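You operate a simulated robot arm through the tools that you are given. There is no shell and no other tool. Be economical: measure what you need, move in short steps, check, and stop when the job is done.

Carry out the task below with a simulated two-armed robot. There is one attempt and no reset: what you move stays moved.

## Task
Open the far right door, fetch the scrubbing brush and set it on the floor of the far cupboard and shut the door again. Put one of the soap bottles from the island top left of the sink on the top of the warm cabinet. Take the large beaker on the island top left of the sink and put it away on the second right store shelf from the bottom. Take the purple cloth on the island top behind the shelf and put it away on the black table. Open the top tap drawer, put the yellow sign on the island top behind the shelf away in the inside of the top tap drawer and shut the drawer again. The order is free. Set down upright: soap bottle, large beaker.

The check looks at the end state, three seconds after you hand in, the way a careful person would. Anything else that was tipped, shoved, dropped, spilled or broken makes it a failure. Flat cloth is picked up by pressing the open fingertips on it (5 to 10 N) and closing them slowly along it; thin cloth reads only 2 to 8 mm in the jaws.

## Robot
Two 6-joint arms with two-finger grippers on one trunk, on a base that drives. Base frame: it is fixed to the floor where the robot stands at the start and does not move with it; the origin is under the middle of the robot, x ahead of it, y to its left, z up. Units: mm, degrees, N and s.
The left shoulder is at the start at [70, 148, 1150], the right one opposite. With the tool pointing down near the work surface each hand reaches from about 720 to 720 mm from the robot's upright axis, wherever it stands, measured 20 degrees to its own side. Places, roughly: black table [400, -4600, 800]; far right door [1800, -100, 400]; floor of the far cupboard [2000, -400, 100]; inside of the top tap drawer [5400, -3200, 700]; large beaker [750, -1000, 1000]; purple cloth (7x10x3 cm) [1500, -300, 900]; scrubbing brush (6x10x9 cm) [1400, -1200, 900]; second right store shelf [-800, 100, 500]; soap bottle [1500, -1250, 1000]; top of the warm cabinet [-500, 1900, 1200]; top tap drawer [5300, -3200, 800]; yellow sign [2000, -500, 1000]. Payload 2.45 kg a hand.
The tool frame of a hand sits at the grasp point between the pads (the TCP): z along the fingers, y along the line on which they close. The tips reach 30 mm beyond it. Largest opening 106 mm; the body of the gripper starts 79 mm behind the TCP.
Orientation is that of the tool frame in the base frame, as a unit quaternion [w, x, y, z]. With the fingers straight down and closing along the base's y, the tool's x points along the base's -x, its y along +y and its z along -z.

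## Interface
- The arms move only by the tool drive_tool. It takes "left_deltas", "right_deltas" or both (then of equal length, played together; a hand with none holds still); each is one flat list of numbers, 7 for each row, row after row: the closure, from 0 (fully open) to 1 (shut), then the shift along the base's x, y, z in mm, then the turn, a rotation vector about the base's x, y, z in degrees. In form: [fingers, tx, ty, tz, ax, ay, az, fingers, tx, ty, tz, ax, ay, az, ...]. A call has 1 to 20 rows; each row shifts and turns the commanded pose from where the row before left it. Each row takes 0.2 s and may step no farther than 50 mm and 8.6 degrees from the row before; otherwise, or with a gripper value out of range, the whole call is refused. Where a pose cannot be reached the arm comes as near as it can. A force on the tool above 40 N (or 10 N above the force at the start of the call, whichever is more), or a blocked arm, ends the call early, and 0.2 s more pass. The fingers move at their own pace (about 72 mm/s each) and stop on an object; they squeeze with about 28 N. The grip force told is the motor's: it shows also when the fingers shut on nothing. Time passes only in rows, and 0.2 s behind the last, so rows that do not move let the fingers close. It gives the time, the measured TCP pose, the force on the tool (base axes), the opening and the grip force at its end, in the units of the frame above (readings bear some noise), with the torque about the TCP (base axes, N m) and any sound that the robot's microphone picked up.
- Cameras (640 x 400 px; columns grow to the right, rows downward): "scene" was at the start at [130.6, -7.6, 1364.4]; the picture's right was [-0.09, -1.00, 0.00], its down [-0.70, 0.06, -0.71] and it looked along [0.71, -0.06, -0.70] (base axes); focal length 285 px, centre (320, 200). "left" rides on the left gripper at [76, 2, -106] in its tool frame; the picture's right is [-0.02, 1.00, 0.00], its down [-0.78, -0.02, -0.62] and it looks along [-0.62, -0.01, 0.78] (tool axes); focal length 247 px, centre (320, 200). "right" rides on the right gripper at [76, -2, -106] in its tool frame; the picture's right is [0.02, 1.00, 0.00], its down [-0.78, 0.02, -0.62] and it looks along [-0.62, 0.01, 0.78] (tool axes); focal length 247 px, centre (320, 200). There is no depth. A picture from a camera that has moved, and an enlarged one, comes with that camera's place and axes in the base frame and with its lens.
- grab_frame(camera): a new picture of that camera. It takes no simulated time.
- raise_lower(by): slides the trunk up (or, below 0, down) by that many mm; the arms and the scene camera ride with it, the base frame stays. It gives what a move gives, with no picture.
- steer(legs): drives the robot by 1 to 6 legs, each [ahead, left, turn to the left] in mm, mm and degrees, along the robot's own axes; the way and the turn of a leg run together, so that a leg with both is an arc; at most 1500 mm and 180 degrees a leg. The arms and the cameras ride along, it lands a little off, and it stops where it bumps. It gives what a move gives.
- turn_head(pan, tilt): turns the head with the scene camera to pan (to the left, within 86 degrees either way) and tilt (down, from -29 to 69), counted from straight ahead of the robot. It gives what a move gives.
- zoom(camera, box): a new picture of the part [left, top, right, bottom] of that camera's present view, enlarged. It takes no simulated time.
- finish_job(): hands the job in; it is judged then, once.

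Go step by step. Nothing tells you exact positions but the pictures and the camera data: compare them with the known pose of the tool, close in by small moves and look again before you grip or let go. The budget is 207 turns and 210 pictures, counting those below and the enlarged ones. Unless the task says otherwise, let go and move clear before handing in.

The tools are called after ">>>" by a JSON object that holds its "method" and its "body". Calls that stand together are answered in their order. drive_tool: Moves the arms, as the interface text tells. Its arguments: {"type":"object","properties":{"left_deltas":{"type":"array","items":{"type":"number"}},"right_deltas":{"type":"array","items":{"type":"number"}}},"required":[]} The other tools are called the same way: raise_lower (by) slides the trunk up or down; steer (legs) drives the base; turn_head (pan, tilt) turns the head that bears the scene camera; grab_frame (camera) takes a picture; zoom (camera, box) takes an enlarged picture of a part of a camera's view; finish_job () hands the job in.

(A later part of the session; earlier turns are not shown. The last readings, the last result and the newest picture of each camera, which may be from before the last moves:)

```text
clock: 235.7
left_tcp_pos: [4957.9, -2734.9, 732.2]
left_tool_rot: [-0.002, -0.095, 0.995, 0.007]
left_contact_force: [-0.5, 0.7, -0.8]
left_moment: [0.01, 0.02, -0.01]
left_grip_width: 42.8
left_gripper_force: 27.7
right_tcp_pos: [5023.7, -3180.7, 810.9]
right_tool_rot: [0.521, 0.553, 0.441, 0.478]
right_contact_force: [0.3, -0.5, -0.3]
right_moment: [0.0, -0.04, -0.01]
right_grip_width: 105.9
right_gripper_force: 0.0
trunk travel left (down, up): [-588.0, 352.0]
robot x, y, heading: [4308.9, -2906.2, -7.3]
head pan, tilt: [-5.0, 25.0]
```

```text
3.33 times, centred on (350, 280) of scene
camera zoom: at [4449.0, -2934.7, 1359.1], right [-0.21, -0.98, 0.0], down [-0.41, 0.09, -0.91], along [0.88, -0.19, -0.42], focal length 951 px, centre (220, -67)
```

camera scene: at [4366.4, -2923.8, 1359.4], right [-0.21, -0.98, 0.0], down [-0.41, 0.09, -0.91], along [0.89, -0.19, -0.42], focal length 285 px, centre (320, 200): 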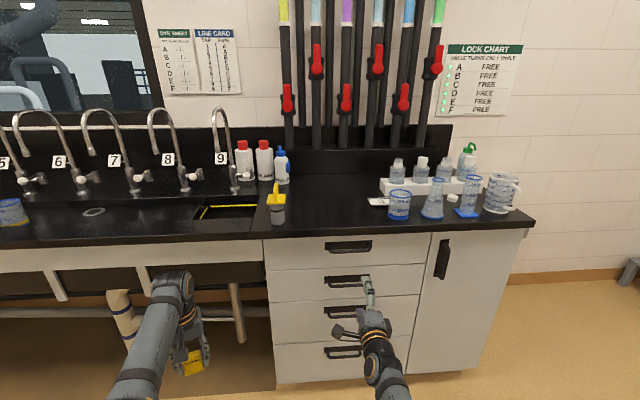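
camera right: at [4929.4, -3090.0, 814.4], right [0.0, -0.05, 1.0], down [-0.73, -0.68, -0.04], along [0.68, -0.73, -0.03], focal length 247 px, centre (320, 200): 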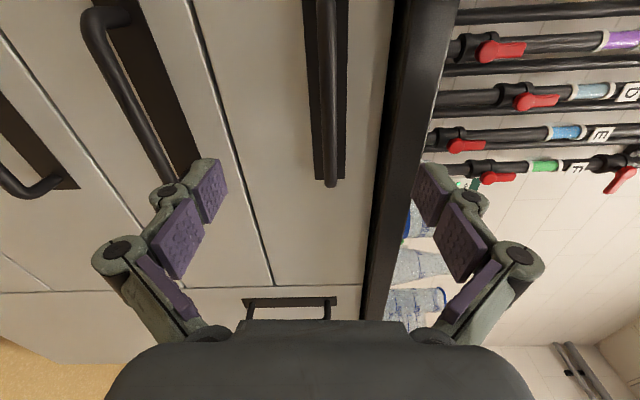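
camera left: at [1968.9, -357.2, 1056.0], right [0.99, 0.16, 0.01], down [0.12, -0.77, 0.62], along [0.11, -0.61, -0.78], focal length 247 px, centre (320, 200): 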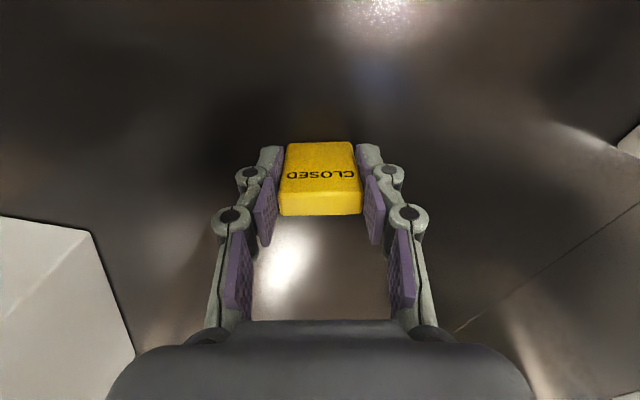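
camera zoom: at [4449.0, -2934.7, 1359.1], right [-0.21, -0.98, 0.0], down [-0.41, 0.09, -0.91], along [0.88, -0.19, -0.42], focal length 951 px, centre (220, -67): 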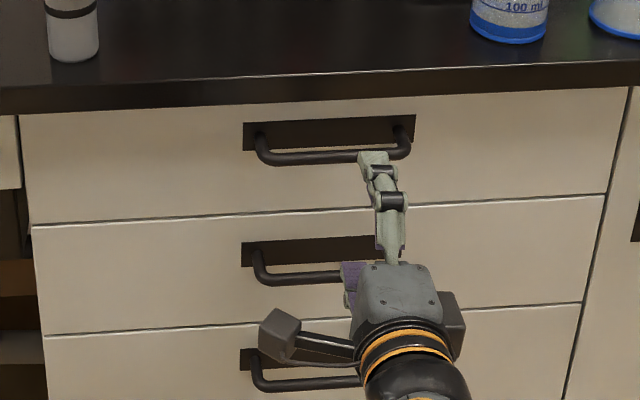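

Bar is at about (5093,-3178,819); hand at z 811. Raise trunk 8 and drive ahead 55, then grip.

>>> {"method": "raise_lower", "body": {"by": 8}}

>>> {"method": "steer", "body": {"legs": [[52, 8, 0]]}}

>>> {"method": "grab_frame", "body": {"camera": "right"}}

>>> {"method": "zoom", "body": {"camera": "scene", "box": [260, 220, 440, 340]}}

```text
clock: 236.3
left_tcp_pos: [4956.9, -2734.6, 740.1]
left_tool_rot: [-0.001, -0.095, 0.995, 0.007]
left_contact_force: [0.0, -0.2, 0.1]
left_moment: [-0.01, 0.02, -0.03]
left_grip_width: 42.6
left_gripper_force: 27.6
right_tcp_pos: [5023.4, -3182.3, 819.4]
right_tool_rot: [0.52, 0.554, 0.441, 0.478]
right_contact_force: [0.2, -0.4, -0.3]
right_moment: [0.01, 0.02, -0.04]
right_grip_width: 106.1
right_gripper_force: 0.0
trunk travel left (down, up): [-596.0, 344.0]
robot x, y, heading: [4303.1, -2906.5, -7.2]
head pan, tilt: [-5.0, 25.0]
```

```text
clock: 237.2
left_tcp_pos: [5011.4, -2732.7, 739.7]
left_tool_rot: [-0.002, -0.095, 0.995, 0.007]
left_contact_force: [0.8, 0.6, 0.1]
left_moment: [-0.02, 0.02, 0.0]
left_grip_width: 42.8
left_gripper_force: 27.6
right_tcp_pos: [5075.0, -3181.4, 818.4]
right_tool_rot: [0.52, 0.554, 0.441, 0.478]
right_contact_force: [0.0, -0.7, -0.2]
right_moment: [-0.01, -0.01, 0.01]
right_grip_width: 106.0
right_gripper_force: 0.1
trunk travel left (down, up): [-596.0, 344.0]
robot x, y, heading: [4362.4, -2904.8, -7.4]
head pan, tilt: [-5.0, 25.0]
```

```text
130 pictures are left
camera right: at [4981.9, -3088.5, 822.4], right [0.0, -0.05, 1.0], down [-0.73, -0.68, -0.04], along [0.68, -0.73, -0.03], focal length 247 px, centre (320, 200)
```

right: 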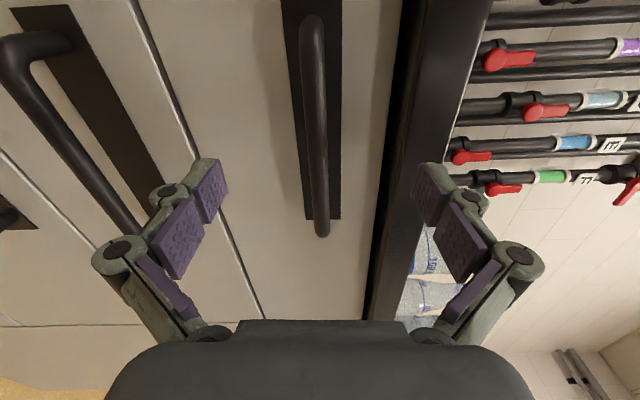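

```text
3.33 times, centred on (350, 280) of scene
camera zoom: at [4501.6, -2933.1, 1367.1], right [-0.21, -0.98, 0.0], down [-0.41, 0.09, -0.91], along [0.88, -0.19, -0.42], focal length 951 px, centre (220, -67)
```

zoom: 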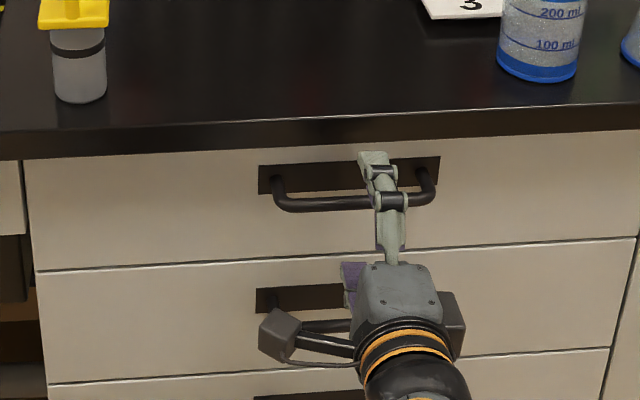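

The bar lies between the fingers. Close.

>>> {"method": "drive_tool", "body": {"right_deltas": [0.4, 0, 0, 0, 0, 0, 0, 0.7, 0, 0, 0, 0, 0, 0, 0.9, 0, 0, 0, 0, 0, 0, 1, 0, 0, 0, 0, 0, 0, 1, 0, 0, 0, 0, 0, 0, 1, 0, 0, 0, 0, 0, 0]}}

>>> {"method": "grab_frame", "body": {"camera": "right"}}

```text
clock: 238.6
left_tcp_pos: [5010.9, -2733.3, 741.6]
left_tool_rot: [-0.001, -0.095, 0.995, 0.007]
left_contact_force: [0.1, 0.1, -0.7]
left_moment: [-0.03, -0.01, 0.01]
left_grip_width: 42.7
left_gripper_force: 28.3
right_tcp_pos: [5075.5, -3180.5, 818.4]
right_tool_rot: [0.52, 0.553, 0.442, 0.477]
right_contact_force: [-3.1, 0.6, -5.5]
right_moment: [-0.89, 0.31, 0.11]
right_grip_width: 13.0
right_gripper_force: 39.3
trunk travel left (down, up): [-596.0, 344.0]
robot x, y, heading: [4359.2, -2906.4, -7.3]
head pan, tilt: [-5.0, 25.0]
```

```text
128 pictures are left
camera right: at [4981.0, -3088.5, 821.6], right [0.0, -0.05, 1.0], down [-0.73, -0.68, -0.03], along [0.68, -0.73, -0.03], focal length 247 px, centre (320, 200)
```

right: 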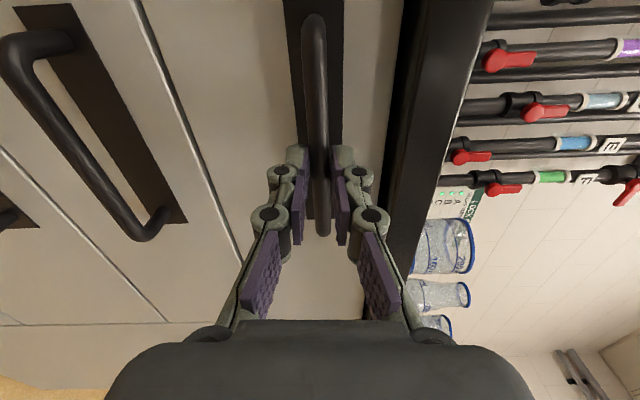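

Gripped the bar (13 mm). Pull by driving back.

>>> {"method": "steer", "body": {"legs": [[-60, 0, 0]]}}

>>> {"method": "grab_frame", "body": {"camera": "scene"}}

```text
clock: 239.6
left_tcp_pos: [4952.2, -2724.0, 741.0]
left_tool_rot: [-0.001, -0.095, 0.995, 0.007]
left_contact_force: [-0.2, 0.2, 0.0]
left_moment: [0.0, -0.02, -0.03]
left_grip_width: 42.9
left_gripper_force: 28.1
right_tcp_pos: [5017.7, -3171.8, 817.7]
right_tool_rot: [0.519, 0.553, 0.442, 0.478]
right_contact_force: [-0.1, 0.6, -10.2]
right_moment: [-0.86, 0.37, 0.03]
right_grip_width: 12.6
right_gripper_force: 39.9
trunk travel left (down, up): [-596.0, 344.0]
robot x, y, heading: [4299.4, -2896.0, -7.4]
head pan, tilt: [-5.0, 25.0]
```

```text
127 pictures are left
camera scene: at [4442.8, -2926.0, 1367.2], right [-0.21, -0.98, 0.0], down [-0.41, 0.09, -0.91], along [0.89, -0.19, -0.42], focal length 285 px, centre (320, 200)
```

scene: 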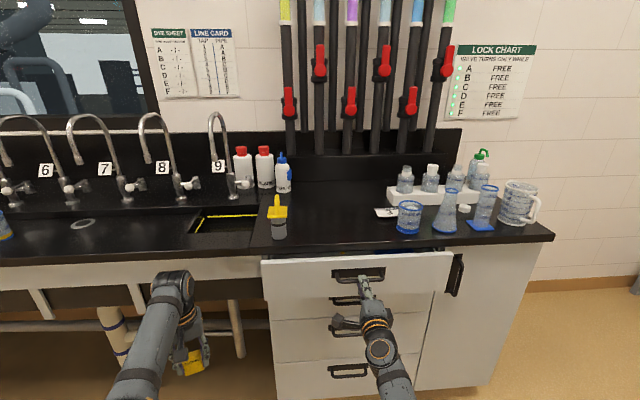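

The drawer is sliding out. Pull about 230 mm more.

>>> {"method": "steer", "body": {"legs": [[-230, 0, 0]]}}

>>> {"method": "turn_head", "body": {"pan": -15, "tilt": 40}}

>>> {"method": "grab_frame", "body": {"camera": "scene"}}

```text
clock: 241.3
left_tcp_pos: [4725.8, -2693.4, 741.9]
left_tool_rot: [0.0, -0.097, 0.995, 0.008]
left_contact_force: [-0.8, -0.3, 0.4]
left_moment: [0.0, -0.01, 0.03]
left_grip_width: 42.7
left_gripper_force: 28.0
right_tcp_pos: [4792.9, -3141.0, 818.2]
right_tool_rot: [0.518, 0.552, 0.444, 0.48]
right_contact_force: [-0.2, -8.7, -2.7]
right_moment: [-0.84, 0.2, -0.4]
right_grip_width: 12.9
right_gripper_force: 38.9
trunk travel left (down, up): [-596.0, 344.0]
robot x, y, heading: [4075.1, -2877.0, -6.9]
head pan, tilt: [-5.0, 25.0]
```

```text
clock: 242.1
left_tcp_pos: [4725.6, -2693.1, 741.4]
left_tool_rot: [0.0, -0.098, 0.995, 0.007]
left_contact_force: [-0.1, 0.6, -0.6]
left_moment: [0.02, 0.03, 0.02]
left_grip_width: 42.8
left_gripper_force: 28.3
right_tcp_pos: [4792.3, -3141.8, 818.4]
right_tool_rot: [0.518, 0.553, 0.443, 0.479]
right_contact_force: [-1.6, -4.3, -2.0]
right_moment: [-1.02, 0.19, -0.15]
right_grip_width: 12.8
right_gripper_force: 39.2
trunk travel left (down, up): [-596.0, 344.0]
robot x, y, heading: [4078.1, -2874.7, -6.8]
head pan, tilt: [-15.0, 40.0]
```

```text
126 pictures are left
camera scene: at [4205.1, -2910.0, 1344.0], right [-0.37, -0.93, 0.0], down [-0.6, 0.24, -0.77], along [0.71, -0.29, -0.64], focal length 285 px, centre (320, 200)
```

scene: 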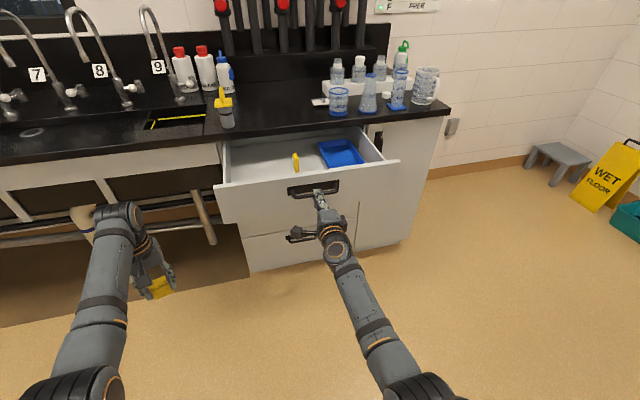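

Drawer is open about 285 mm with a tray and a small yellow thing inside; left part is free. Release the handle, back off and raise.

>>> {"method": "drive_tool", "body": {"left_deltas": [0.8, 0, 0, 0, 0, 0, 0, 0.8, 0, 0, 0, 0, 0, 0, 0.8, 0, 0, 0, 0, 0, 0, 0.8, 0, 0, 0, 0, 0, -6, 0.8, 0, 0, 0, 0, 0, -6, 0.8, 0, 0, 0, 0, 0, -6], "right_deltas": [0.7, 0, 0, 0, 0, 0, 0, 0.3, 0, 0, 0, 0, 0, 0, 0, 0, 0, 0, 0, 0, 0, 0, 0, 0, 0, 0, 0, 0, 0, 0, 0, 0, 0, 0, 0, 0, 0, 0, 0, 0, 0, 0]}}

>>> {"method": "steer", "body": {"legs": [[-90, 0, 0]]}}

>>> {"method": "raise_lower", "body": {"by": 220}}

>>> {"method": "steer", "body": {"legs": [[0, -316, 0], [240, 0, 0]]}}

>>> {"method": "turn_head", "body": {"pan": 10, "tilt": 45}}

>>> {"method": "grab_frame", "body": {"camera": "scene"}}

>>> {"method": "grab_frame", "body": {"camera": "left"}}

```text
clock: 243.4
left_tcp_pos: [4725.2, -2693.6, 742.0]
left_tool_rot: [0.001, 0.06, 0.998, 0.006]
left_contact_force: [0.4, 0.4, -0.3]
left_moment: [-0.02, 0.0, 0.02]
left_grip_width: 42.8
left_gripper_force: 27.8
right_tcp_pos: [4793.3, -3142.2, 819.2]
right_tool_rot: [0.519, 0.552, 0.445, 0.478]
right_contact_force: [-0.6, -0.2, 0.0]
right_moment: [-0.01, 0.03, 0.02]
right_grip_width: 106.1
right_gripper_force: 0.0
trunk travel left (down, up): [-596.0, 344.0]
robot x, y, heading: [4074.2, -2869.1, -7.2]
head pan, tilt: [-15.0, 40.0]
```

```text
clock: 244.6
left_tcp_pos: [4637.3, -2682.3, 740.9]
left_tool_rot: [0.001, 0.061, 0.998, 0.007]
left_contact_force: [0.8, -1.2, -1.1]
left_moment: [0.0, 0.0, 0.0]
left_grip_width: 42.8
left_gripper_force: 28.0
right_tcp_pos: [4703.3, -3131.0, 819.7]
right_tool_rot: [0.519, 0.552, 0.444, 0.478]
right_contact_force: [0.5, 0.4, 0.0]
right_moment: [-0.02, 0.03, -0.03]
right_grip_width: 106.0
right_gripper_force: 0.1
trunk travel left (down, up): [-596.0, 344.0]
robot x, y, heading: [3987.6, -2861.9, -7.1]
head pan, tilt: [-15.0, 40.0]
```

```text
clock: 246.9
left_tcp_pos: [4636.6, -2683.1, 960.0]
left_tool_rot: [0.001, 0.06, 0.998, 0.007]
left_contact_force: [0.7, -0.2, -0.9]
left_moment: [-0.01, 0.02, 0.01]
left_grip_width: 42.8
left_gripper_force: 28.6
right_tcp_pos: [4703.4, -3130.8, 1038.2]
right_tool_rot: [0.519, 0.552, 0.443, 0.479]
right_contact_force: [-0.9, 0.5, 0.3]
right_moment: [0.01, -0.02, 0.01]
right_grip_width: 105.8
right_gripper_force: 0.1
trunk travel left (down, up): [-816.0, 124.0]
robot x, y, heading: [3988.7, -2859.8, -7.0]
head pan, tilt: [-15.0, 40.0]
```

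```text
clock: 250.4
left_tcp_pos: [4836.6, -3026.0, 961.2]
left_tool_rot: [0.0, 0.061, 0.998, 0.007]
left_contact_force: [0.1, 0.2, -0.3]
left_moment: [-0.01, -0.02, -0.01]
left_grip_width: 42.4
left_gripper_force: 28.4
right_tcp_pos: [4901.2, -3474.4, 1040.0]
right_tool_rot: [0.519, 0.553, 0.444, 0.478]
right_contact_force: [0.6, 0.2, 0.5]
right_moment: [-0.02, -0.01, 0.0]
right_grip_width: 106.2
right_gripper_force: 0.2
trunk travel left (down, up): [-816.0, 124.0]
robot x, y, heading: [4187.6, -3206.8, -7.0]
head pan, tilt: [-15.0, 40.0]
```

```text
clock: 251.3
left_tcp_pos: [4837.1, -3025.9, 961.2]
left_tool_rot: [0.0, 0.061, 0.998, 0.007]
left_contact_force: [-0.1, -0.4, 0.0]
left_moment: [0.01, -0.01, 0.03]
left_grip_width: 42.8
left_gripper_force: 28.3
right_tcp_pos: [4902.7, -3473.2, 1036.8]
right_tool_rot: [0.52, 0.552, 0.443, 0.478]
right_contact_force: [-0.2, -0.6, 0.4]
right_moment: [0.02, 0.01, 0.02]
right_grip_width: 106.2
right_gripper_force: 0.1
trunk travel left (down, up): [-816.0, 124.0]
robot x, y, heading: [4189.0, -3202.6, -7.2]
head pan, tilt: [10.0, 45.0]
```

```text
125 pictures are left
camera scene: at [4318.4, -3204.5, 1556.7], right [0.05, -1.0, 0.0], down [-0.71, -0.03, -0.71], along [0.71, 0.03, -0.71], focal length 285 px, centre (320, 200)
```

scene: 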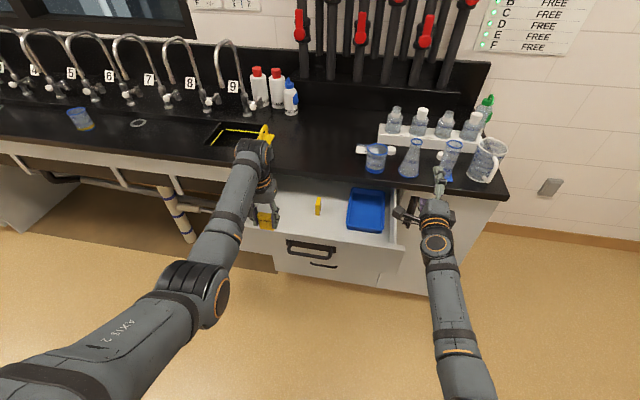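

```text
124 pictures are left
camera left: at [4761.2, -3016.5, 1066.7], right [0.14, 0.99, 0.01], down [0.77, -0.12, 0.62], along [0.62, -0.08, -0.78], focal length 247 px, centre (320, 200)
```

left: 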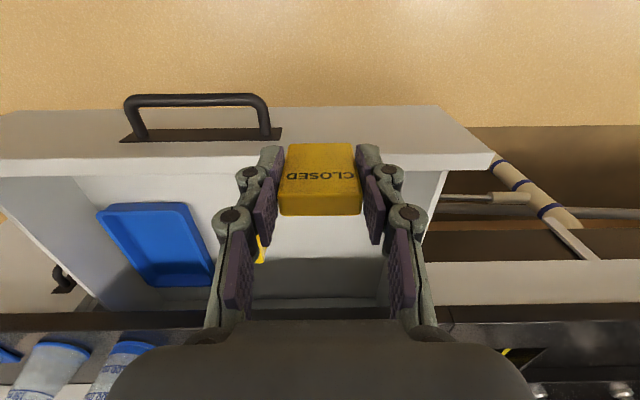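

The sign is over the drawer front; the flask is near the right hand's path, so I retract the right hand 120 mm before driving ahead 140.

>>> {"method": "drive_tool", "body": {"right_deltas": [0, -40, 5, 0, 0, 0, 0, 0, -40, 5, 0, 0, 0, 0, 0, -40, 5, 0, 0, 0, 0]}}

>>> {"method": "steer", "body": {"legs": [[145, 0, 0]]}}

>>> {"method": "grab_frame", "body": {"camera": "left"}}

>>> {"method": "grab_frame", "body": {"camera": "scene"}}

```text
clock: 252.1
left_tcp_pos: [4836.0, -3025.6, 962.1]
left_tool_rot: [0.0, 0.061, 0.998, 0.006]
left_contact_force: [-0.1, 0.8, -0.8]
left_moment: [0.02, -0.05, -0.01]
left_grip_width: 42.8
left_gripper_force: 28.1
right_tcp_pos: [4779.5, -3460.7, 1038.0]
right_tool_rot: [0.52, 0.553, 0.442, 0.479]
right_contact_force: [0.3, 0.7, 0.7]
right_moment: [0.02, -0.02, -0.01]
right_grip_width: 105.9
right_gripper_force: 0.0
trunk travel left (down, up): [-816.0, 124.0]
robot x, y, heading: [4190.5, -3203.3, -7.3]
head pan, tilt: [10.0, 45.0]
```

```text
clock: 253.4
left_tcp_pos: [4977.2, -3044.2, 962.5]
left_tool_rot: [0.001, 0.062, 0.998, 0.007]
left_contact_force: [-0.4, 1.2, -0.4]
left_moment: [-0.02, -0.03, 0.0]
left_grip_width: 42.9
left_gripper_force: 28.3
right_tcp_pos: [4921.1, -3479.1, 1037.6]
right_tool_rot: [0.521, 0.552, 0.442, 0.478]
right_contact_force: [0.2, 0.5, 0.4]
right_moment: [0.04, 0.01, 0.03]
right_grip_width: 106.3
right_gripper_force: 0.0
trunk travel left (down, up): [-816.0, 124.0]
robot x, y, heading: [4330.4, -3216.5, -6.8]
head pan, tilt: [10.0, 45.0]
```

```text
123 pictures are left
camera left: at [4901.2, -3034.9, 1067.7], right [0.14, 0.99, 0.01], down [0.77, -0.12, 0.62], along [0.62, -0.08, -0.78], focal length 247 px, centre (320, 200)
```

left: 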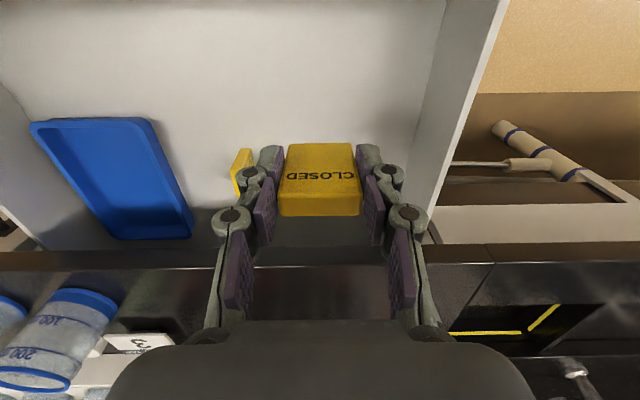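

```text
122 pictures are left
camera scene: at [4457.4, -3222.2, 1556.9], right [0.05, -1.0, 0.0], down [-0.71, -0.03, -0.71], along [0.71, 0.03, -0.71], focal length 285 px, centre (320, 200)
```

scene: 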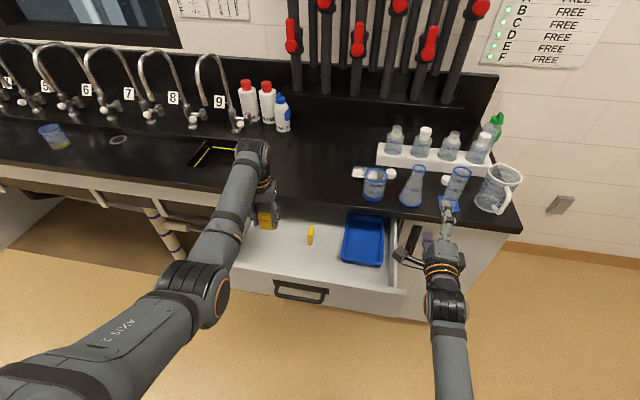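

Space below is free. Lower the left hand by arm in steps.

>>> {"method": "drive_tool", "body": {"left_deltas": [0.8, 0, 0, -25, 0, 0, 0, 0.8, 0, 0, -25, 0, 0, 0, 0.8, 0, 0, -20, 0, 0, 0]}}

>>> {"method": "grab_frame", "body": {"camera": "left"}}

>>> {"method": "zoom", "body": {"camera": "scene", "box": [200, 160, 360, 310]}}

```text
clock: 254.2
left_tcp_pos: [4976.1, -3042.5, 891.4]
left_tool_rot: [0.001, 0.062, 0.998, 0.007]
left_contact_force: [0.4, -0.5, -0.2]
left_moment: [0.01, -0.01, 0.01]
left_grip_width: 42.7
left_gripper_force: 27.9
right_tcp_pos: [4923.3, -3479.3, 1035.6]
right_tool_rot: [0.519, 0.554, 0.442, 0.477]
right_contact_force: [-0.3, -0.4, 0.5]
right_moment: [-0.01, 0.01, 0.01]
right_grip_width: 106.0
right_gripper_force: 0.1
trunk travel left (down, up): [-816.0, 124.0]
robot x, y, heading: [4329.2, -3218.8, -7.2]
head pan, tilt: [10.0, 45.0]
```

```text
121 pictures are left
camera left: at [4901.1, -3032.5, 996.6], right [0.14, 0.99, 0.01], down [0.77, -0.12, 0.62], along [0.62, -0.08, -0.78], focal length 247 px, centre (320, 200)
```

left: 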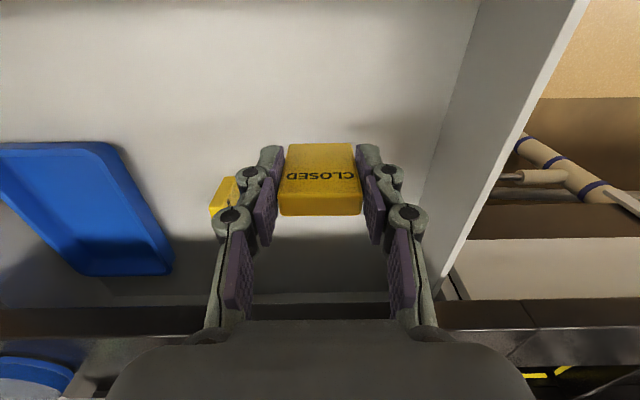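

```text
2.67 times, centred on (280, 235) of scene
camera zoom: at [4460.9, -3222.6, 1556.6], right [0.05, -1.0, 0.0], down [-0.71, -0.03, -0.71], along [0.71, 0.03, -0.71], focal length 761 px, centre (427, 107)
```

zoom: 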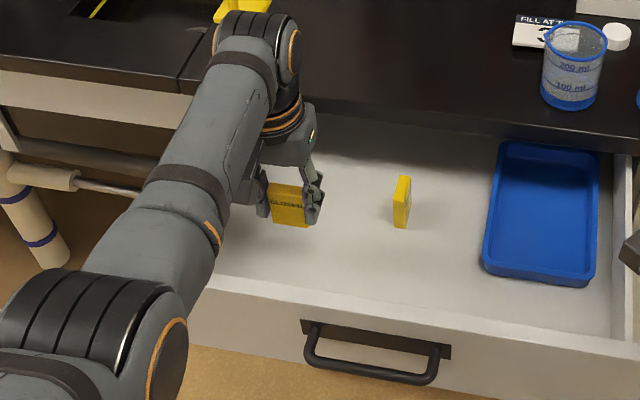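

Clear. Continue down.

>>> {"method": "drive_tool", "body": {"left_deltas": [0.8, 0, 0, -12, 0, 0, 0, 0.8, 0, 0, -12, 0, 0, 0, 0.8, 0, 0, -6, 0, 0, 0, 0.8, 0, 0, -5, 0, 0, 0]}}

>>> {"method": "grab_frame", "body": {"camera": "left"}}

```text
clock: 255.2
left_tcp_pos: [4978.6, -3045.0, 856.0]
left_tool_rot: [0.0, 0.063, 0.998, 0.007]
left_contact_force: [-0.7, -0.6, -0.6]
left_moment: [-0.01, -0.01, -0.02]
left_grip_width: 42.6
left_gripper_force: 28.2
right_tcp_pos: [4922.0, -3477.6, 1035.7]
right_tool_rot: [0.52, 0.553, 0.442, 0.478]
right_contact_force: [0.0, 0.7, 0.8]
right_moment: [0.01, 0.0, 0.03]
right_grip_width: 105.9
right_gripper_force: 0.1
trunk travel left (down, up): [-816.0, 124.0]
robot x, y, heading: [4329.1, -3218.6, -7.6]
head pan, tilt: [10.0, 45.0]
```

```text
119 pictures are left
camera left: at [4902.8, -3034.8, 962.1], right [0.14, 0.99, 0.01], down [0.77, -0.12, 0.62], along [0.62, -0.08, -0.78], focal length 247 px, centre (320, 200)
```

left: 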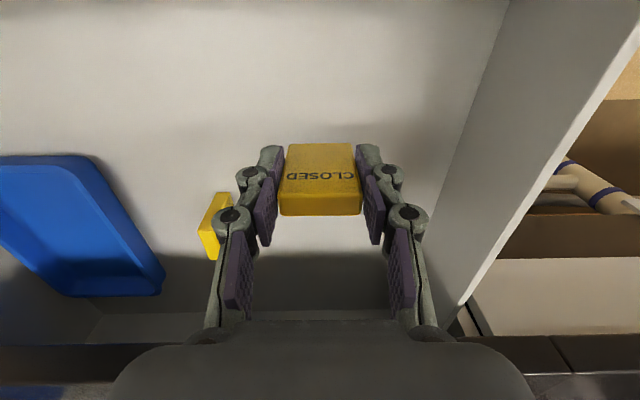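

Continue in small steps; I'll open only partly later because of the neighbouring sign.

>>> {"method": "drive_tool", "body": {"left_deltas": [0.8, 0, 0, -5, 0, 0, 0, 0.8, 0, 0, -5, 0, 0, 0, 0.8, 0, 0, -5, 0, 0, 0]}}

>>> {"method": "drive_tool", "body": {"left_deltas": [0.8, 0, 0, -4, 0, 0, 0, 0.8, 0, 0, -4, 0, 0, 0]}}

>>> {"method": "zoom", "body": {"camera": "scene", "box": [200, 160, 360, 310]}}

```text
clock: 256.0
left_tcp_pos: [4979.8, -3045.4, 840.7]
left_tool_rot: [0.002, 0.062, 0.998, 0.007]
left_contact_force: [0.3, -0.2, -0.2]
left_moment: [-0.02, -0.02, 0.0]
left_grip_width: 42.7
left_gripper_force: 27.5
right_tcp_pos: [4921.3, -3478.5, 1036.2]
right_tool_rot: [0.519, 0.554, 0.442, 0.477]
right_contact_force: [0.0, -0.1, 0.0]
right_moment: [0.02, 0.02, -0.02]
right_grip_width: 106.0
right_gripper_force: 0.2
trunk travel left (down, up): [-816.0, 124.0]
robot x, y, heading: [4330.2, -3218.5, -7.4]
head pan, tilt: [10.0, 45.0]
```

```text
clock: 256.6
left_tcp_pos: [4976.0, -3044.6, 834.3]
left_tool_rot: [0.0, 0.062, 0.998, 0.007]
left_contact_force: [0.8, 0.0, -0.6]
left_moment: [0.01, -0.01, -0.03]
left_grip_width: 42.6
left_gripper_force: 28.2
left hand out of reach, approached as far as the arm can: row 2
right_tcp_pos: [4923.0, -3479.2, 1035.3]
right_tool_rot: [0.52, 0.553, 0.442, 0.478]
right_contact_force: [0.2, 0.7, -0.1]
right_moment: [0.01, 0.0, -0.05]
right_grip_width: 105.9
right_gripper_force: 0.0
trunk travel left (down, up): [-816.0, 124.0]
robot x, y, heading: [4329.9, -3219.1, -7.2]
head pan, tilt: [10.0, 45.0]
```

```text
2.67 times, centred on (280, 235) of scene
camera zoom: at [4459.9, -3222.5, 1556.7], right [0.05, -1.0, 0.0], down [-0.71, -0.03, -0.71], along [0.71, 0.03, -0.71], focal length 761 px, centre (427, 107)
```

zoom: 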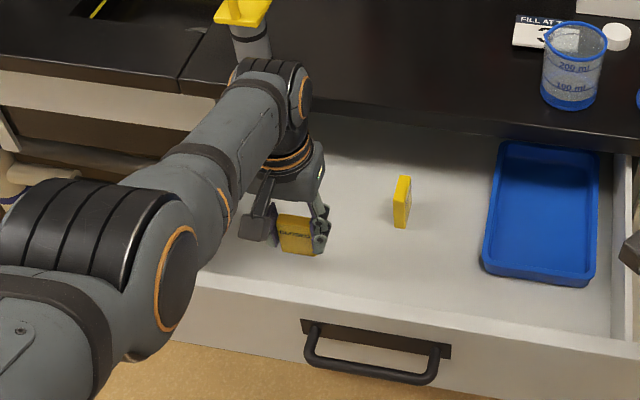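

Arm limit reached; use the trunk for the remaining descent.

>>> {"method": "raise_lower", "body": {"by": -8}}

>>> {"method": "raise_lower", "body": {"by": -6}}

>>> {"method": "grab_frame", "body": {"camera": "left"}}

```text
clock: 257.2
left_tcp_pos: [4976.5, -3044.6, 826.3]
left_tool_rot: [0.0, 0.062, 0.998, 0.007]
left_contact_force: [1.0, 0.6, 0.0]
left_moment: [0.01, 0.03, -0.04]
left_grip_width: 42.9
left_gripper_force: 28.2
right_tcp_pos: [4922.5, -3478.2, 1027.2]
right_tool_rot: [0.52, 0.553, 0.443, 0.477]
right_contact_force: [-0.2, 0.0, -0.4]
right_moment: [0.0, 0.0, 0.03]
right_grip_width: 105.9
right_gripper_force: 0.0
trunk travel left (down, up): [-808.0, 132.0]
robot x, y, heading: [4335.4, -3220.5, -7.4]
head pan, tilt: [10.0, 45.0]
```

```text
clock: 257.7
left_tcp_pos: [4976.8, -3044.7, 821.3]
left_tool_rot: [0.001, 0.062, 0.998, 0.007]
left_contact_force: [0.4, 0.3, 0.7]
left_moment: [0.01, 0.0, -0.01]
left_grip_width: 42.6
left_gripper_force: 28.1
right_tcp_pos: [4922.4, -3478.2, 1022.4]
right_tool_rot: [0.52, 0.553, 0.442, 0.478]
right_contact_force: [0.4, -0.5, 0.3]
right_moment: [0.0, 0.01, -0.04]
right_grip_width: 106.0
right_gripper_force: 0.0
trunk travel left (down, up): [-802.0, 138.0]
robot x, y, heading: [4329.3, -3219.2, -7.2]
head pan, tilt: [10.0, 45.0]
```

```text
117 pictures are left
camera left: at [4900.4, -3035.0, 926.3], right [0.14, 0.99, 0.01], down [0.77, -0.12, 0.62], along [0.62, -0.08, -0.78], focal length 247 px, centre (320, 200)
```

left: 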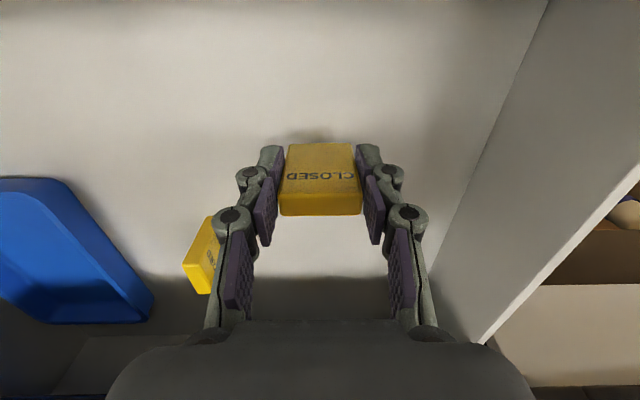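

Almost down. Two more small steps.

>>> {"method": "raise_lower", "body": {"by": -6}}

>>> {"method": "raise_lower", "body": {"by": -5}}

>>> {"method": "grab_frame", "body": {"camera": "left"}}

```text
clock: 258.3
left_tcp_pos: [4976.3, -3044.1, 815.9]
left_tool_rot: [0.001, 0.062, 0.998, 0.008]
left_contact_force: [-0.7, 0.5, 0.0]
left_moment: [-0.01, -0.01, 0.04]
left_grip_width: 42.7
left_gripper_force: 28.0
right_tcp_pos: [4922.7, -3478.1, 1015.8]
right_tool_rot: [0.52, 0.554, 0.441, 0.478]
right_contact_force: [-0.2, 0.1, 0.6]
right_moment: [0.0, 0.02, -0.01]
right_grip_width: 106.0
right_gripper_force: 0.0
trunk travel left (down, up): [-796.0, 144.0]
robot x, y, heading: [4327.0, -3220.9, -7.2]
head pan, tilt: [10.0, 45.0]
```

```text
clock: 258.8
left_tcp_pos: [4975.8, -3042.8, 809.2]
left_tool_rot: [0.0, 0.062, 0.998, 0.007]
left_contact_force: [-0.9, 0.5, -0.1]
left_moment: [-0.02, 0.01, 0.02]
left_grip_width: 42.7
left_gripper_force: 28.0
right_tcp_pos: [4922.2, -3478.5, 1010.7]
right_tool_rot: [0.519, 0.553, 0.443, 0.478]
right_contact_force: [0.2, -0.5, 0.2]
right_moment: [0.0, 0.01, -0.01]
right_grip_width: 106.0
right_gripper_force: 0.1
trunk travel left (down, up): [-791.0, 149.0]
robot x, y, heading: [4329.7, -3220.2, -7.3]
head pan, tilt: [10.0, 45.0]
```

```text
116 pictures are left
camera left: at [4900.4, -3034.9, 915.3], right [0.14, 0.99, 0.01], down [0.77, -0.12, 0.62], along [0.62, -0.08, -0.78], focal length 247 px, centre (320, 200)
```

left: 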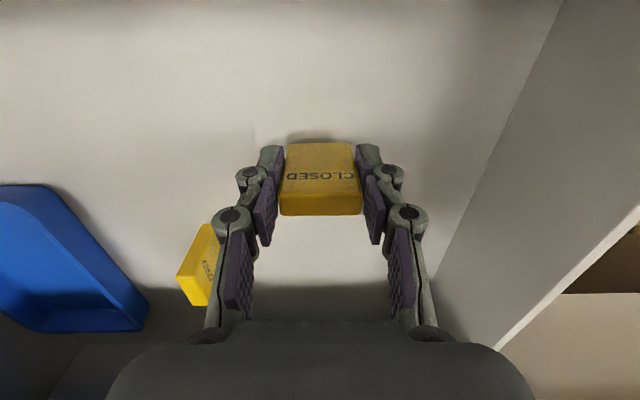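

>>> {"method": "raise_lower", "body": {"by": -5}}

>>> {"method": "raise_lower", "body": {"by": -4}}

>>> {"method": "raise_lower", "body": {"by": -4}}

```text
clock: 259.4
left_tcp_pos: [4977.0, -3044.2, 804.8]
left_tool_rot: [0.001, 0.062, 0.998, 0.007]
left_contact_force: [-0.1, 0.2, 0.1]
left_moment: [-0.03, 0.01, -0.02]
left_grip_width: 42.7
left_gripper_force: 28.5
right_tcp_pos: [4922.8, -3478.9, 1006.3]
right_tool_rot: [0.521, 0.553, 0.442, 0.477]
right_contact_force: [0.2, -0.4, 0.1]
right_moment: [-0.04, -0.02, 0.03]
right_grip_width: 106.2
right_gripper_force: 0.2
trunk travel left (down, up): [-786.0, 154.0]
robot x, y, heading: [4330.8, -3218.8, -7.3]
head pan, tilt: [10.0, 45.0]
```

```text
clock: 259.9
left_tcp_pos: [4976.2, -3043.9, 800.7]
left_tool_rot: [0.001, 0.062, 0.998, 0.007]
left_contact_force: [0.6, 0.4, -0.3]
left_moment: [0.04, 0.02, -0.01]
left_grip_width: 42.5
left_gripper_force: 27.8
right_tcp_pos: [4923.2, -3478.3, 1002.3]
right_tool_rot: [0.52, 0.553, 0.442, 0.477]
right_contact_force: [0.1, -0.4, 0.2]
right_moment: [-0.01, -0.03, -0.02]
right_grip_width: 106.3
right_gripper_force: 0.0
trunk travel left (down, up): [-782.0, 158.0]
robot x, y, heading: [4329.6, -3216.8, -6.9]
head pan, tilt: [10.0, 45.0]
```

```text
clock: 260.4
left_tcp_pos: [4976.1, -3044.9, 797.2]
left_tool_rot: [0.001, 0.062, 0.998, 0.007]
left_contact_force: [1.0, -0.5, -0.3]
left_moment: [-0.03, 0.01, 0.0]
left_grip_width: 42.6
left_gripper_force: 28.2
right_tcp_pos: [4922.5, -3479.0, 996.1]
right_tool_rot: [0.52, 0.553, 0.442, 0.478]
right_contact_force: [0.1, 0.8, 0.0]
right_moment: [-0.02, -0.01, 0.01]
right_grip_width: 105.8
right_gripper_force: 0.0
trunk travel left (down, up): [-778.0, 162.0]
robot x, y, heading: [4327.7, -3221.4, -7.4]
head pan, tilt: [10.0, 45.0]
```

>>> {"method": "grab_frame", "body": {"camera": "left"}}

>>> {"method": "zoom", "body": {"camera": "scene", "box": [230, 190, 350, 290]}}

```text
115 pictures are left
camera left: at [4900.4, -3035.0, 902.3], right [0.14, 0.99, 0.01], down [0.77, -0.12, 0.62], along [0.62, -0.08, -0.78], focal length 247 px, centre (320, 200)
```

left: 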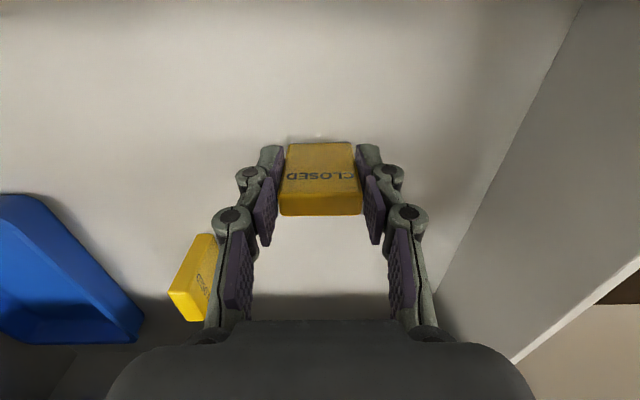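

```text
4.00 times, centred on (290, 240) of scene
camera zoom: at [4460.2, -3222.5, 1518.6], right [0.05, -1.0, 0.0], down [-0.71, -0.03, -0.71], along [0.71, 0.03, -0.71], focal length 1142 px, centre (440, 40)
```

zoom: 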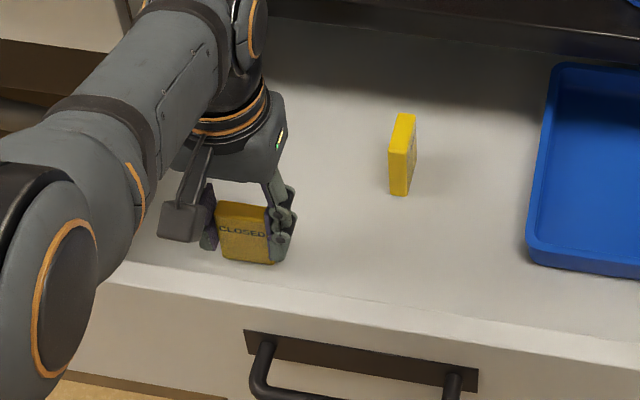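

>>> {"method": "raise_lower", "body": {"by": -5}}

>>> {"method": "raise_lower", "body": {"by": -4}}

>>> {"method": "raise_lower", "body": {"by": -4}}

```text
clock: 260.9
left_tcp_pos: [4975.8, -3044.8, 796.0]
left_tool_rot: [0.002, 0.062, 0.998, 0.007]
left_contact_force: [2.3, 1.2, 16.8]
left_moment: [-0.27, -0.06, -0.01]
left_grip_width: 42.7
left_gripper_force: 28.2
right_tcp_pos: [4919.7, -3478.6, 994.6]
right_tool_rot: [0.521, 0.552, 0.442, 0.478]
right_contact_force: [-0.3, 0.1, -0.2]
right_moment: [0.02, 0.0, -0.02]
right_grip_width: 106.0
right_gripper_force: 0.1
trunk travel left (down, up): [-773.0, 167.0]
robot x, y, heading: [4333.4, -3221.5, -7.3]
head pan, tilt: [10.0, 45.0]
```

```text
clock: 261.5
left_tcp_pos: [4975.4, -3044.3, 790.8]
left_tool_rot: [0.003, 0.062, 0.998, 0.008]
left_contact_force: [0.9, 2.5, 24.0]
left_moment: [-0.09, -0.09, 0.04]
left_grip_width: 42.8
left_gripper_force: 28.0
right_tcp_pos: [4920.4, -3480.0, 990.0]
right_tool_rot: [0.52, 0.553, 0.442, 0.478]
right_contact_force: [0.4, 0.8, 0.0]
right_moment: [-0.03, 0.02, 0.01]
right_grip_width: 105.9
right_gripper_force: 0.0
trunk travel left (down, up): [-769.0, 171.0]
robot x, y, heading: [4329.5, -3219.0, -7.3]
head pan, tilt: [10.0, 45.0]
```

```text
clock: 262.0
left_tcp_pos: [4975.1, -3043.5, 786.4]
left_tool_rot: [0.002, 0.062, 0.998, 0.007]
left_contact_force: [1.1, 4.3, 22.8]
left_moment: [-0.04, -0.13, 0.05]
left_grip_width: 42.7
left_gripper_force: 28.0
right_tcp_pos: [4920.4, -3479.5, 985.9]
right_tool_rot: [0.521, 0.552, 0.441, 0.478]
right_contact_force: [0.5, 0.5, -0.2]
right_moment: [-0.02, 0.0, 0.04]
right_grip_width: 106.1
right_gripper_force: 0.0
trunk travel left (down, up): [-765.0, 175.0]
robot x, y, heading: [4330.6, -3222.3, -7.3]
head pan, tilt: [10.0, 45.0]
```

Contact. Open partly and rise straight up.

>>> {"method": "drive_tool", "body": {"left_deltas": [0.6, 0, 0, 0, 0, 0, 0, 0.5, 0, 0, 0, 0, 0, 0, 0.42, 0, 0, 0, 0, 0, 0, 0.42, 0, 0, 0, 0, 0, 0]}}

>>> {"method": "raise_lower", "body": {"by": 170}}

>>> {"method": "grab_frame", "body": {"camera": "left"}}

```text
clock: 263.0
left_tcp_pos: [4975.3, -3044.3, 784.5]
left_tool_rot: [0.0, 0.062, 0.998, 0.007]
left_contact_force: [0.3, 0.8, -0.1]
left_moment: [0.01, -0.01, -0.02]
left_grip_width: 61.6
left_gripper_force: 0.1
right_tcp_pos: [4921.3, -3478.9, 985.2]
right_tool_rot: [0.52, 0.553, 0.443, 0.477]
right_contact_force: [0.0, 0.1, -0.7]
right_moment: [-0.04, -0.01, 0.0]
right_grip_width: 106.0
right_gripper_force: 0.0
trunk travel left (down, up): [-765.0, 175.0]
robot x, y, heading: [4331.9, -3218.7, -7.2]
head pan, tilt: [10.0, 45.0]
```

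```text
clock: 264.9
left_tcp_pos: [4976.4, -3044.6, 953.6]
left_tool_rot: [0.0, 0.062, 0.998, 0.008]
left_contact_force: [1.0, 0.2, 0.5]
left_moment: [0.0, -0.01, 0.02]
left_grip_width: 61.6
left_gripper_force: 0.1
right_tcp_pos: [4922.1, -3479.4, 1153.3]
right_tool_rot: [0.52, 0.553, 0.443, 0.477]
right_contact_force: [0.6, -0.6, -0.3]
right_moment: [0.03, -0.03, 0.02]
right_grip_width: 105.9
right_gripper_force: 0.1
trunk travel left (down, up): [-935.0, 5.0]
robot x, y, heading: [4328.5, -3218.4, -7.4]
head pan, tilt: [10.0, 45.0]
```

```text
113 pictures are left
camera left: at [4900.2, -3035.0, 1059.4], right [0.14, 0.99, 0.01], down [0.77, -0.12, 0.62], along [0.62, -0.08, -0.78], focal length 247 px, centre (320, 200)
```

left: 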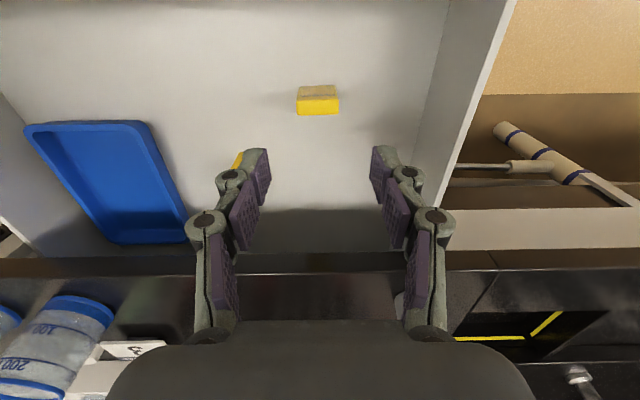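

The sign stands in the drawer. Now back off, realign the right hand with the handle, and lower.

>>> {"method": "steer", "body": {"legs": [[-320, 0, 0], [0, 318, 0]]}}

>>> {"method": "raise_lower", "body": {"by": -335}}

>>> {"method": "drive_tool", "body": {"right_deltas": [0.3, 0, 0, 0, 0, 0, 0, 0.45, 0, 0, 0, 0, 0, 0, 0.45, 0, 0, 0, 0, 0, 0]}}

>>> {"method": "turn_head", "body": {"pan": -10, "tilt": 40}}

>>> {"method": "grab_frame", "body": {"camera": "scene"}}

>>> {"method": "grab_frame", "body": {"camera": "right"}}

```text
clock: 268.8
left_tcp_pos: [4696.7, -2696.3, 955.1]
left_tool_rot: [0.0, 0.065, 0.998, 0.008]
left_contact_force: [-0.3, -0.6, -0.3]
left_moment: [0.05, 0.01, -0.01]
left_grip_width: 61.4
left_gripper_force: 0.0
right_tcp_pos: [4640.6, -3130.3, 1154.1]
right_tool_rot: [0.521, 0.555, 0.44, 0.476]
right_contact_force: [0.2, 0.2, -0.9]
right_moment: [-0.02, 0.02, -0.01]
right_grip_width: 106.0
right_gripper_force: 0.0
trunk travel left (down, up): [-935.0, 5.0]
robot x, y, heading: [4045.8, -2865.7, -7.7]
head pan, tilt: [10.0, 45.0]
```

```text
clock: 272.1
left_tcp_pos: [4698.6, -2693.7, 619.3]
left_tool_rot: [0.001, 0.065, 0.998, 0.006]
left_contact_force: [0.3, -0.5, -0.5]
left_moment: [0.04, 0.01, 0.05]
left_grip_width: 61.3
left_gripper_force: 0.2
right_tcp_pos: [4640.6, -3128.0, 818.7]
right_tool_rot: [0.522, 0.554, 0.441, 0.475]
right_contact_force: [-0.3, -0.4, 0.4]
right_moment: [0.01, 0.0, 0.03]
right_grip_width: 105.7
right_gripper_force: 0.0
trunk travel left (down, up): [-600.0, 340.0]
robot x, y, heading: [4046.8, -2864.7, -7.7]
head pan, tilt: [10.0, 45.0]
```

```text
clock: 272.9
left_tcp_pos: [4696.7, -2695.4, 619.4]
left_tool_rot: [0.0, 0.064, 0.998, 0.007]
left_contact_force: [0.2, 0.5, 0.1]
left_moment: [0.01, 0.0, 0.04]
left_grip_width: 61.3
left_gripper_force: 0.0
right_tcp_pos: [4642.0, -3128.8, 819.2]
right_tool_rot: [0.522, 0.555, 0.441, 0.475]
right_contact_force: [-0.6, 0.1, 0.3]
right_moment: [0.01, 0.02, 0.03]
right_grip_width: 58.3
right_gripper_force: 0.0
trunk travel left (down, up): [-600.0, 340.0]
robot x, y, heading: [4048.4, -2867.8, -7.8]
head pan, tilt: [10.0, 45.0]
```

```text
clock: 273.7
left_tcp_pos: [4697.4, -2694.4, 619.4]
left_tool_rot: [0.0, 0.064, 0.998, 0.008]
left_contact_force: [-0.7, 0.0, 0.0]
left_moment: [-0.02, 0.01, 0.01]
left_grip_width: 61.1
left_gripper_force: 0.1
right_tcp_pos: [4639.9, -3128.6, 820.5]
right_tool_rot: [0.521, 0.555, 0.44, 0.475]
right_contact_force: [0.7, -0.4, -0.1]
right_moment: [-0.02, 0.01, 0.0]
right_grip_width: 58.1
right_gripper_force: 0.0
trunk travel left (down, up): [-600.0, 340.0]
robot x, y, heading: [4050.5, -2864.5, -7.6]
head pan, tilt: [-10.0, 40.0]
```

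```text
112 pictures are left
camera scene: at [4179.8, -2898.5, 1347.9], right [-0.3, -0.95, 0.0], down [-0.61, 0.19, -0.77], along [0.73, -0.23, -0.64], focal length 285 px, centre (320, 200)
```

scene: 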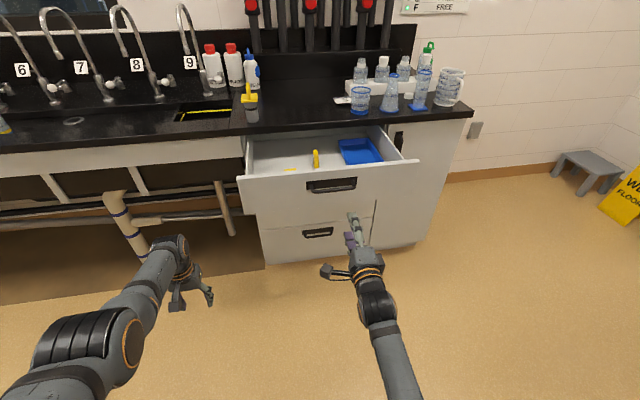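

```text
111 pictures are left
camera right: at [4547.8, -3036.0, 823.3], right [0.0, -0.05, 1.0], down [-0.74, -0.67, -0.03], along [0.67, -0.74, -0.03], focal length 247 px, centre (320, 200)
```

right: 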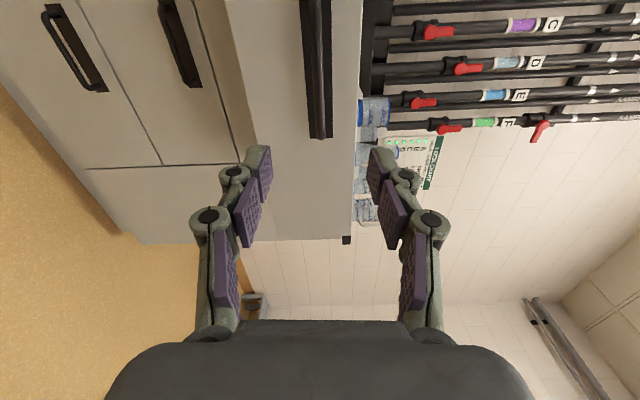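

Aligned with the handle. Approach 165 mm and check.

>>> {"method": "steer", "body": {"legs": [[150, 0, 0.5]]}}

>>> {"method": "grab_frame", "body": {"camera": "right"}}

>>> {"method": "zoom", "body": {"camera": "scene", "box": [260, 150, 420, 290]}}

```text
clock: 275.1
left_tcp_pos: [4843.5, -2707.9, 617.9]
left_tool_rot: [0.0, 0.06, 0.998, 0.007]
left_contact_force: [-1.0, -0.1, -0.6]
left_moment: [-0.03, 0.0, -0.01]
left_grip_width: 61.5
left_gripper_force: 0.0
right_tcp_pos: [4790.4, -3143.0, 820.4]
right_tool_rot: [0.518, 0.553, 0.444, 0.478]
right_contact_force: [0.4, 0.5, -0.2]
right_moment: [0.03, -0.03, -0.02]
right_grip_width: 58.2
right_gripper_force: 0.0
trunk travel left (down, up): [-600.0, 340.0]
robot x, y, heading: [4197.1, -2884.5, -7.0]
head pan, tilt: [-10.0, 40.0]
```

```text
110 pictures are left
camera right: at [4696.6, -3050.8, 822.9], right [0.0, -0.05, 1.0], down [-0.73, -0.68, -0.03], along [0.68, -0.73, -0.03], focal length 247 px, centre (320, 200)
```

right: 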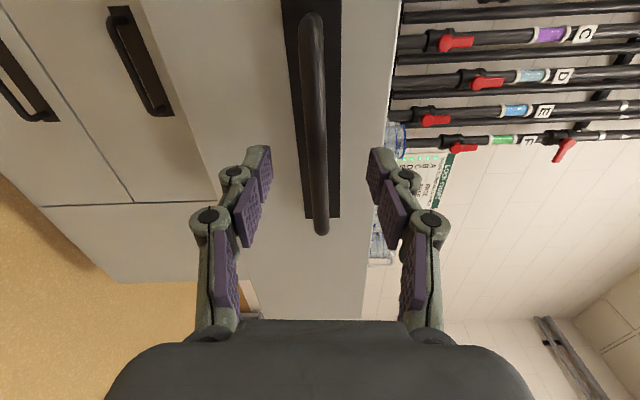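

```text
2.86 times, centred on (340, 220) of scene
camera zoom: at [4327.8, -2916.6, 1347.8], right [-0.29, -0.96, 0.0], down [-0.62, 0.19, -0.77], along [0.73, -0.23, -0.64], focal length 815 px, centre (263, 143)
```

zoom: 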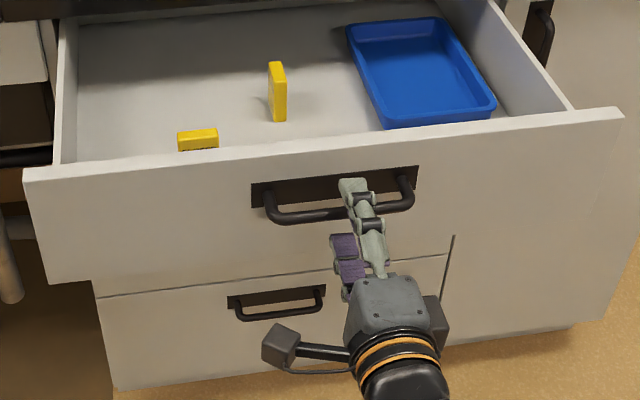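

Same alignment as before. I'll grip the bar for a smooth push, so the standing sign isn't jolted.

>>> {"method": "drive_tool", "body": {"right_deltas": [0.7, 0, 0, 0, 0, 0, 0, 0.9, 0, 0, 0, 0, 0, 0, 1, 0, 0, 0, 0, 0, 0, 1, 0, 0, 0, 0, 0, 0]}}

>>> {"method": "steer", "body": {"legs": [[130, 0, 0], [140, 0, 0]]}}

>>> {"method": "grab_frame", "body": {"camera": "scene"}}

```text
clock: 276.1
left_tcp_pos: [4842.6, -2708.2, 619.0]
left_tool_rot: [0.0, 0.061, 0.998, 0.008]
left_contact_force: [-0.1, -0.1, -0.5]
left_moment: [-0.03, 0.01, 0.0]
left_grip_width: 61.5
left_gripper_force: 0.1
right_tcp_pos: [4791.0, -3142.1, 816.9]
right_tool_rot: [0.519, 0.553, 0.444, 0.477]
right_contact_force: [-1.1, 0.9, -6.7]
right_moment: [-0.89, 0.3, 0.06]
right_grip_width: 13.0
right_gripper_force: 40.3
trunk travel left (down, up): [-600.0, 340.0]
robot x, y, heading: [4196.9, -2884.3, -7.4]
head pan, tilt: [-10.0, 40.0]
```

```text
clock: 278.3
left_tcp_pos: [5117.2, -2745.2, 618.9]
left_tool_rot: [-0.001, 0.063, 0.998, 0.009]
left_contact_force: [0.9, -0.4, 0.6]
left_moment: [-0.02, 0.01, 0.0]
left_grip_width: 61.5
left_gripper_force: 0.0
right_tcp_pos: [5062.6, -3180.2, 819.1]
right_tool_rot: [0.519, 0.555, 0.443, 0.477]
right_contact_force: [-1.8, -9.9, -8.4]
right_moment: [-0.83, 0.44, -0.15]
right_grip_width: 13.0
right_gripper_force: 39.7
trunk travel left (down, up): [-600.0, 340.0]
robot x, y, heading: [4469.8, -2918.6, -7.4]
head pan, tilt: [-10.0, 40.0]
```

```text
108 pictures are left
camera scene: at [4601.4, -2953.4, 1347.7], right [-0.3, -0.95, 0.0], down [-0.61, 0.19, -0.76], along [0.73, -0.23, -0.64], focal length 285 px, centre (320, 200)
```

scene: 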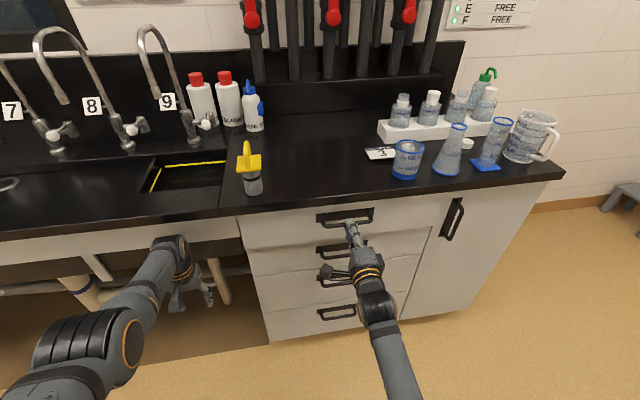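

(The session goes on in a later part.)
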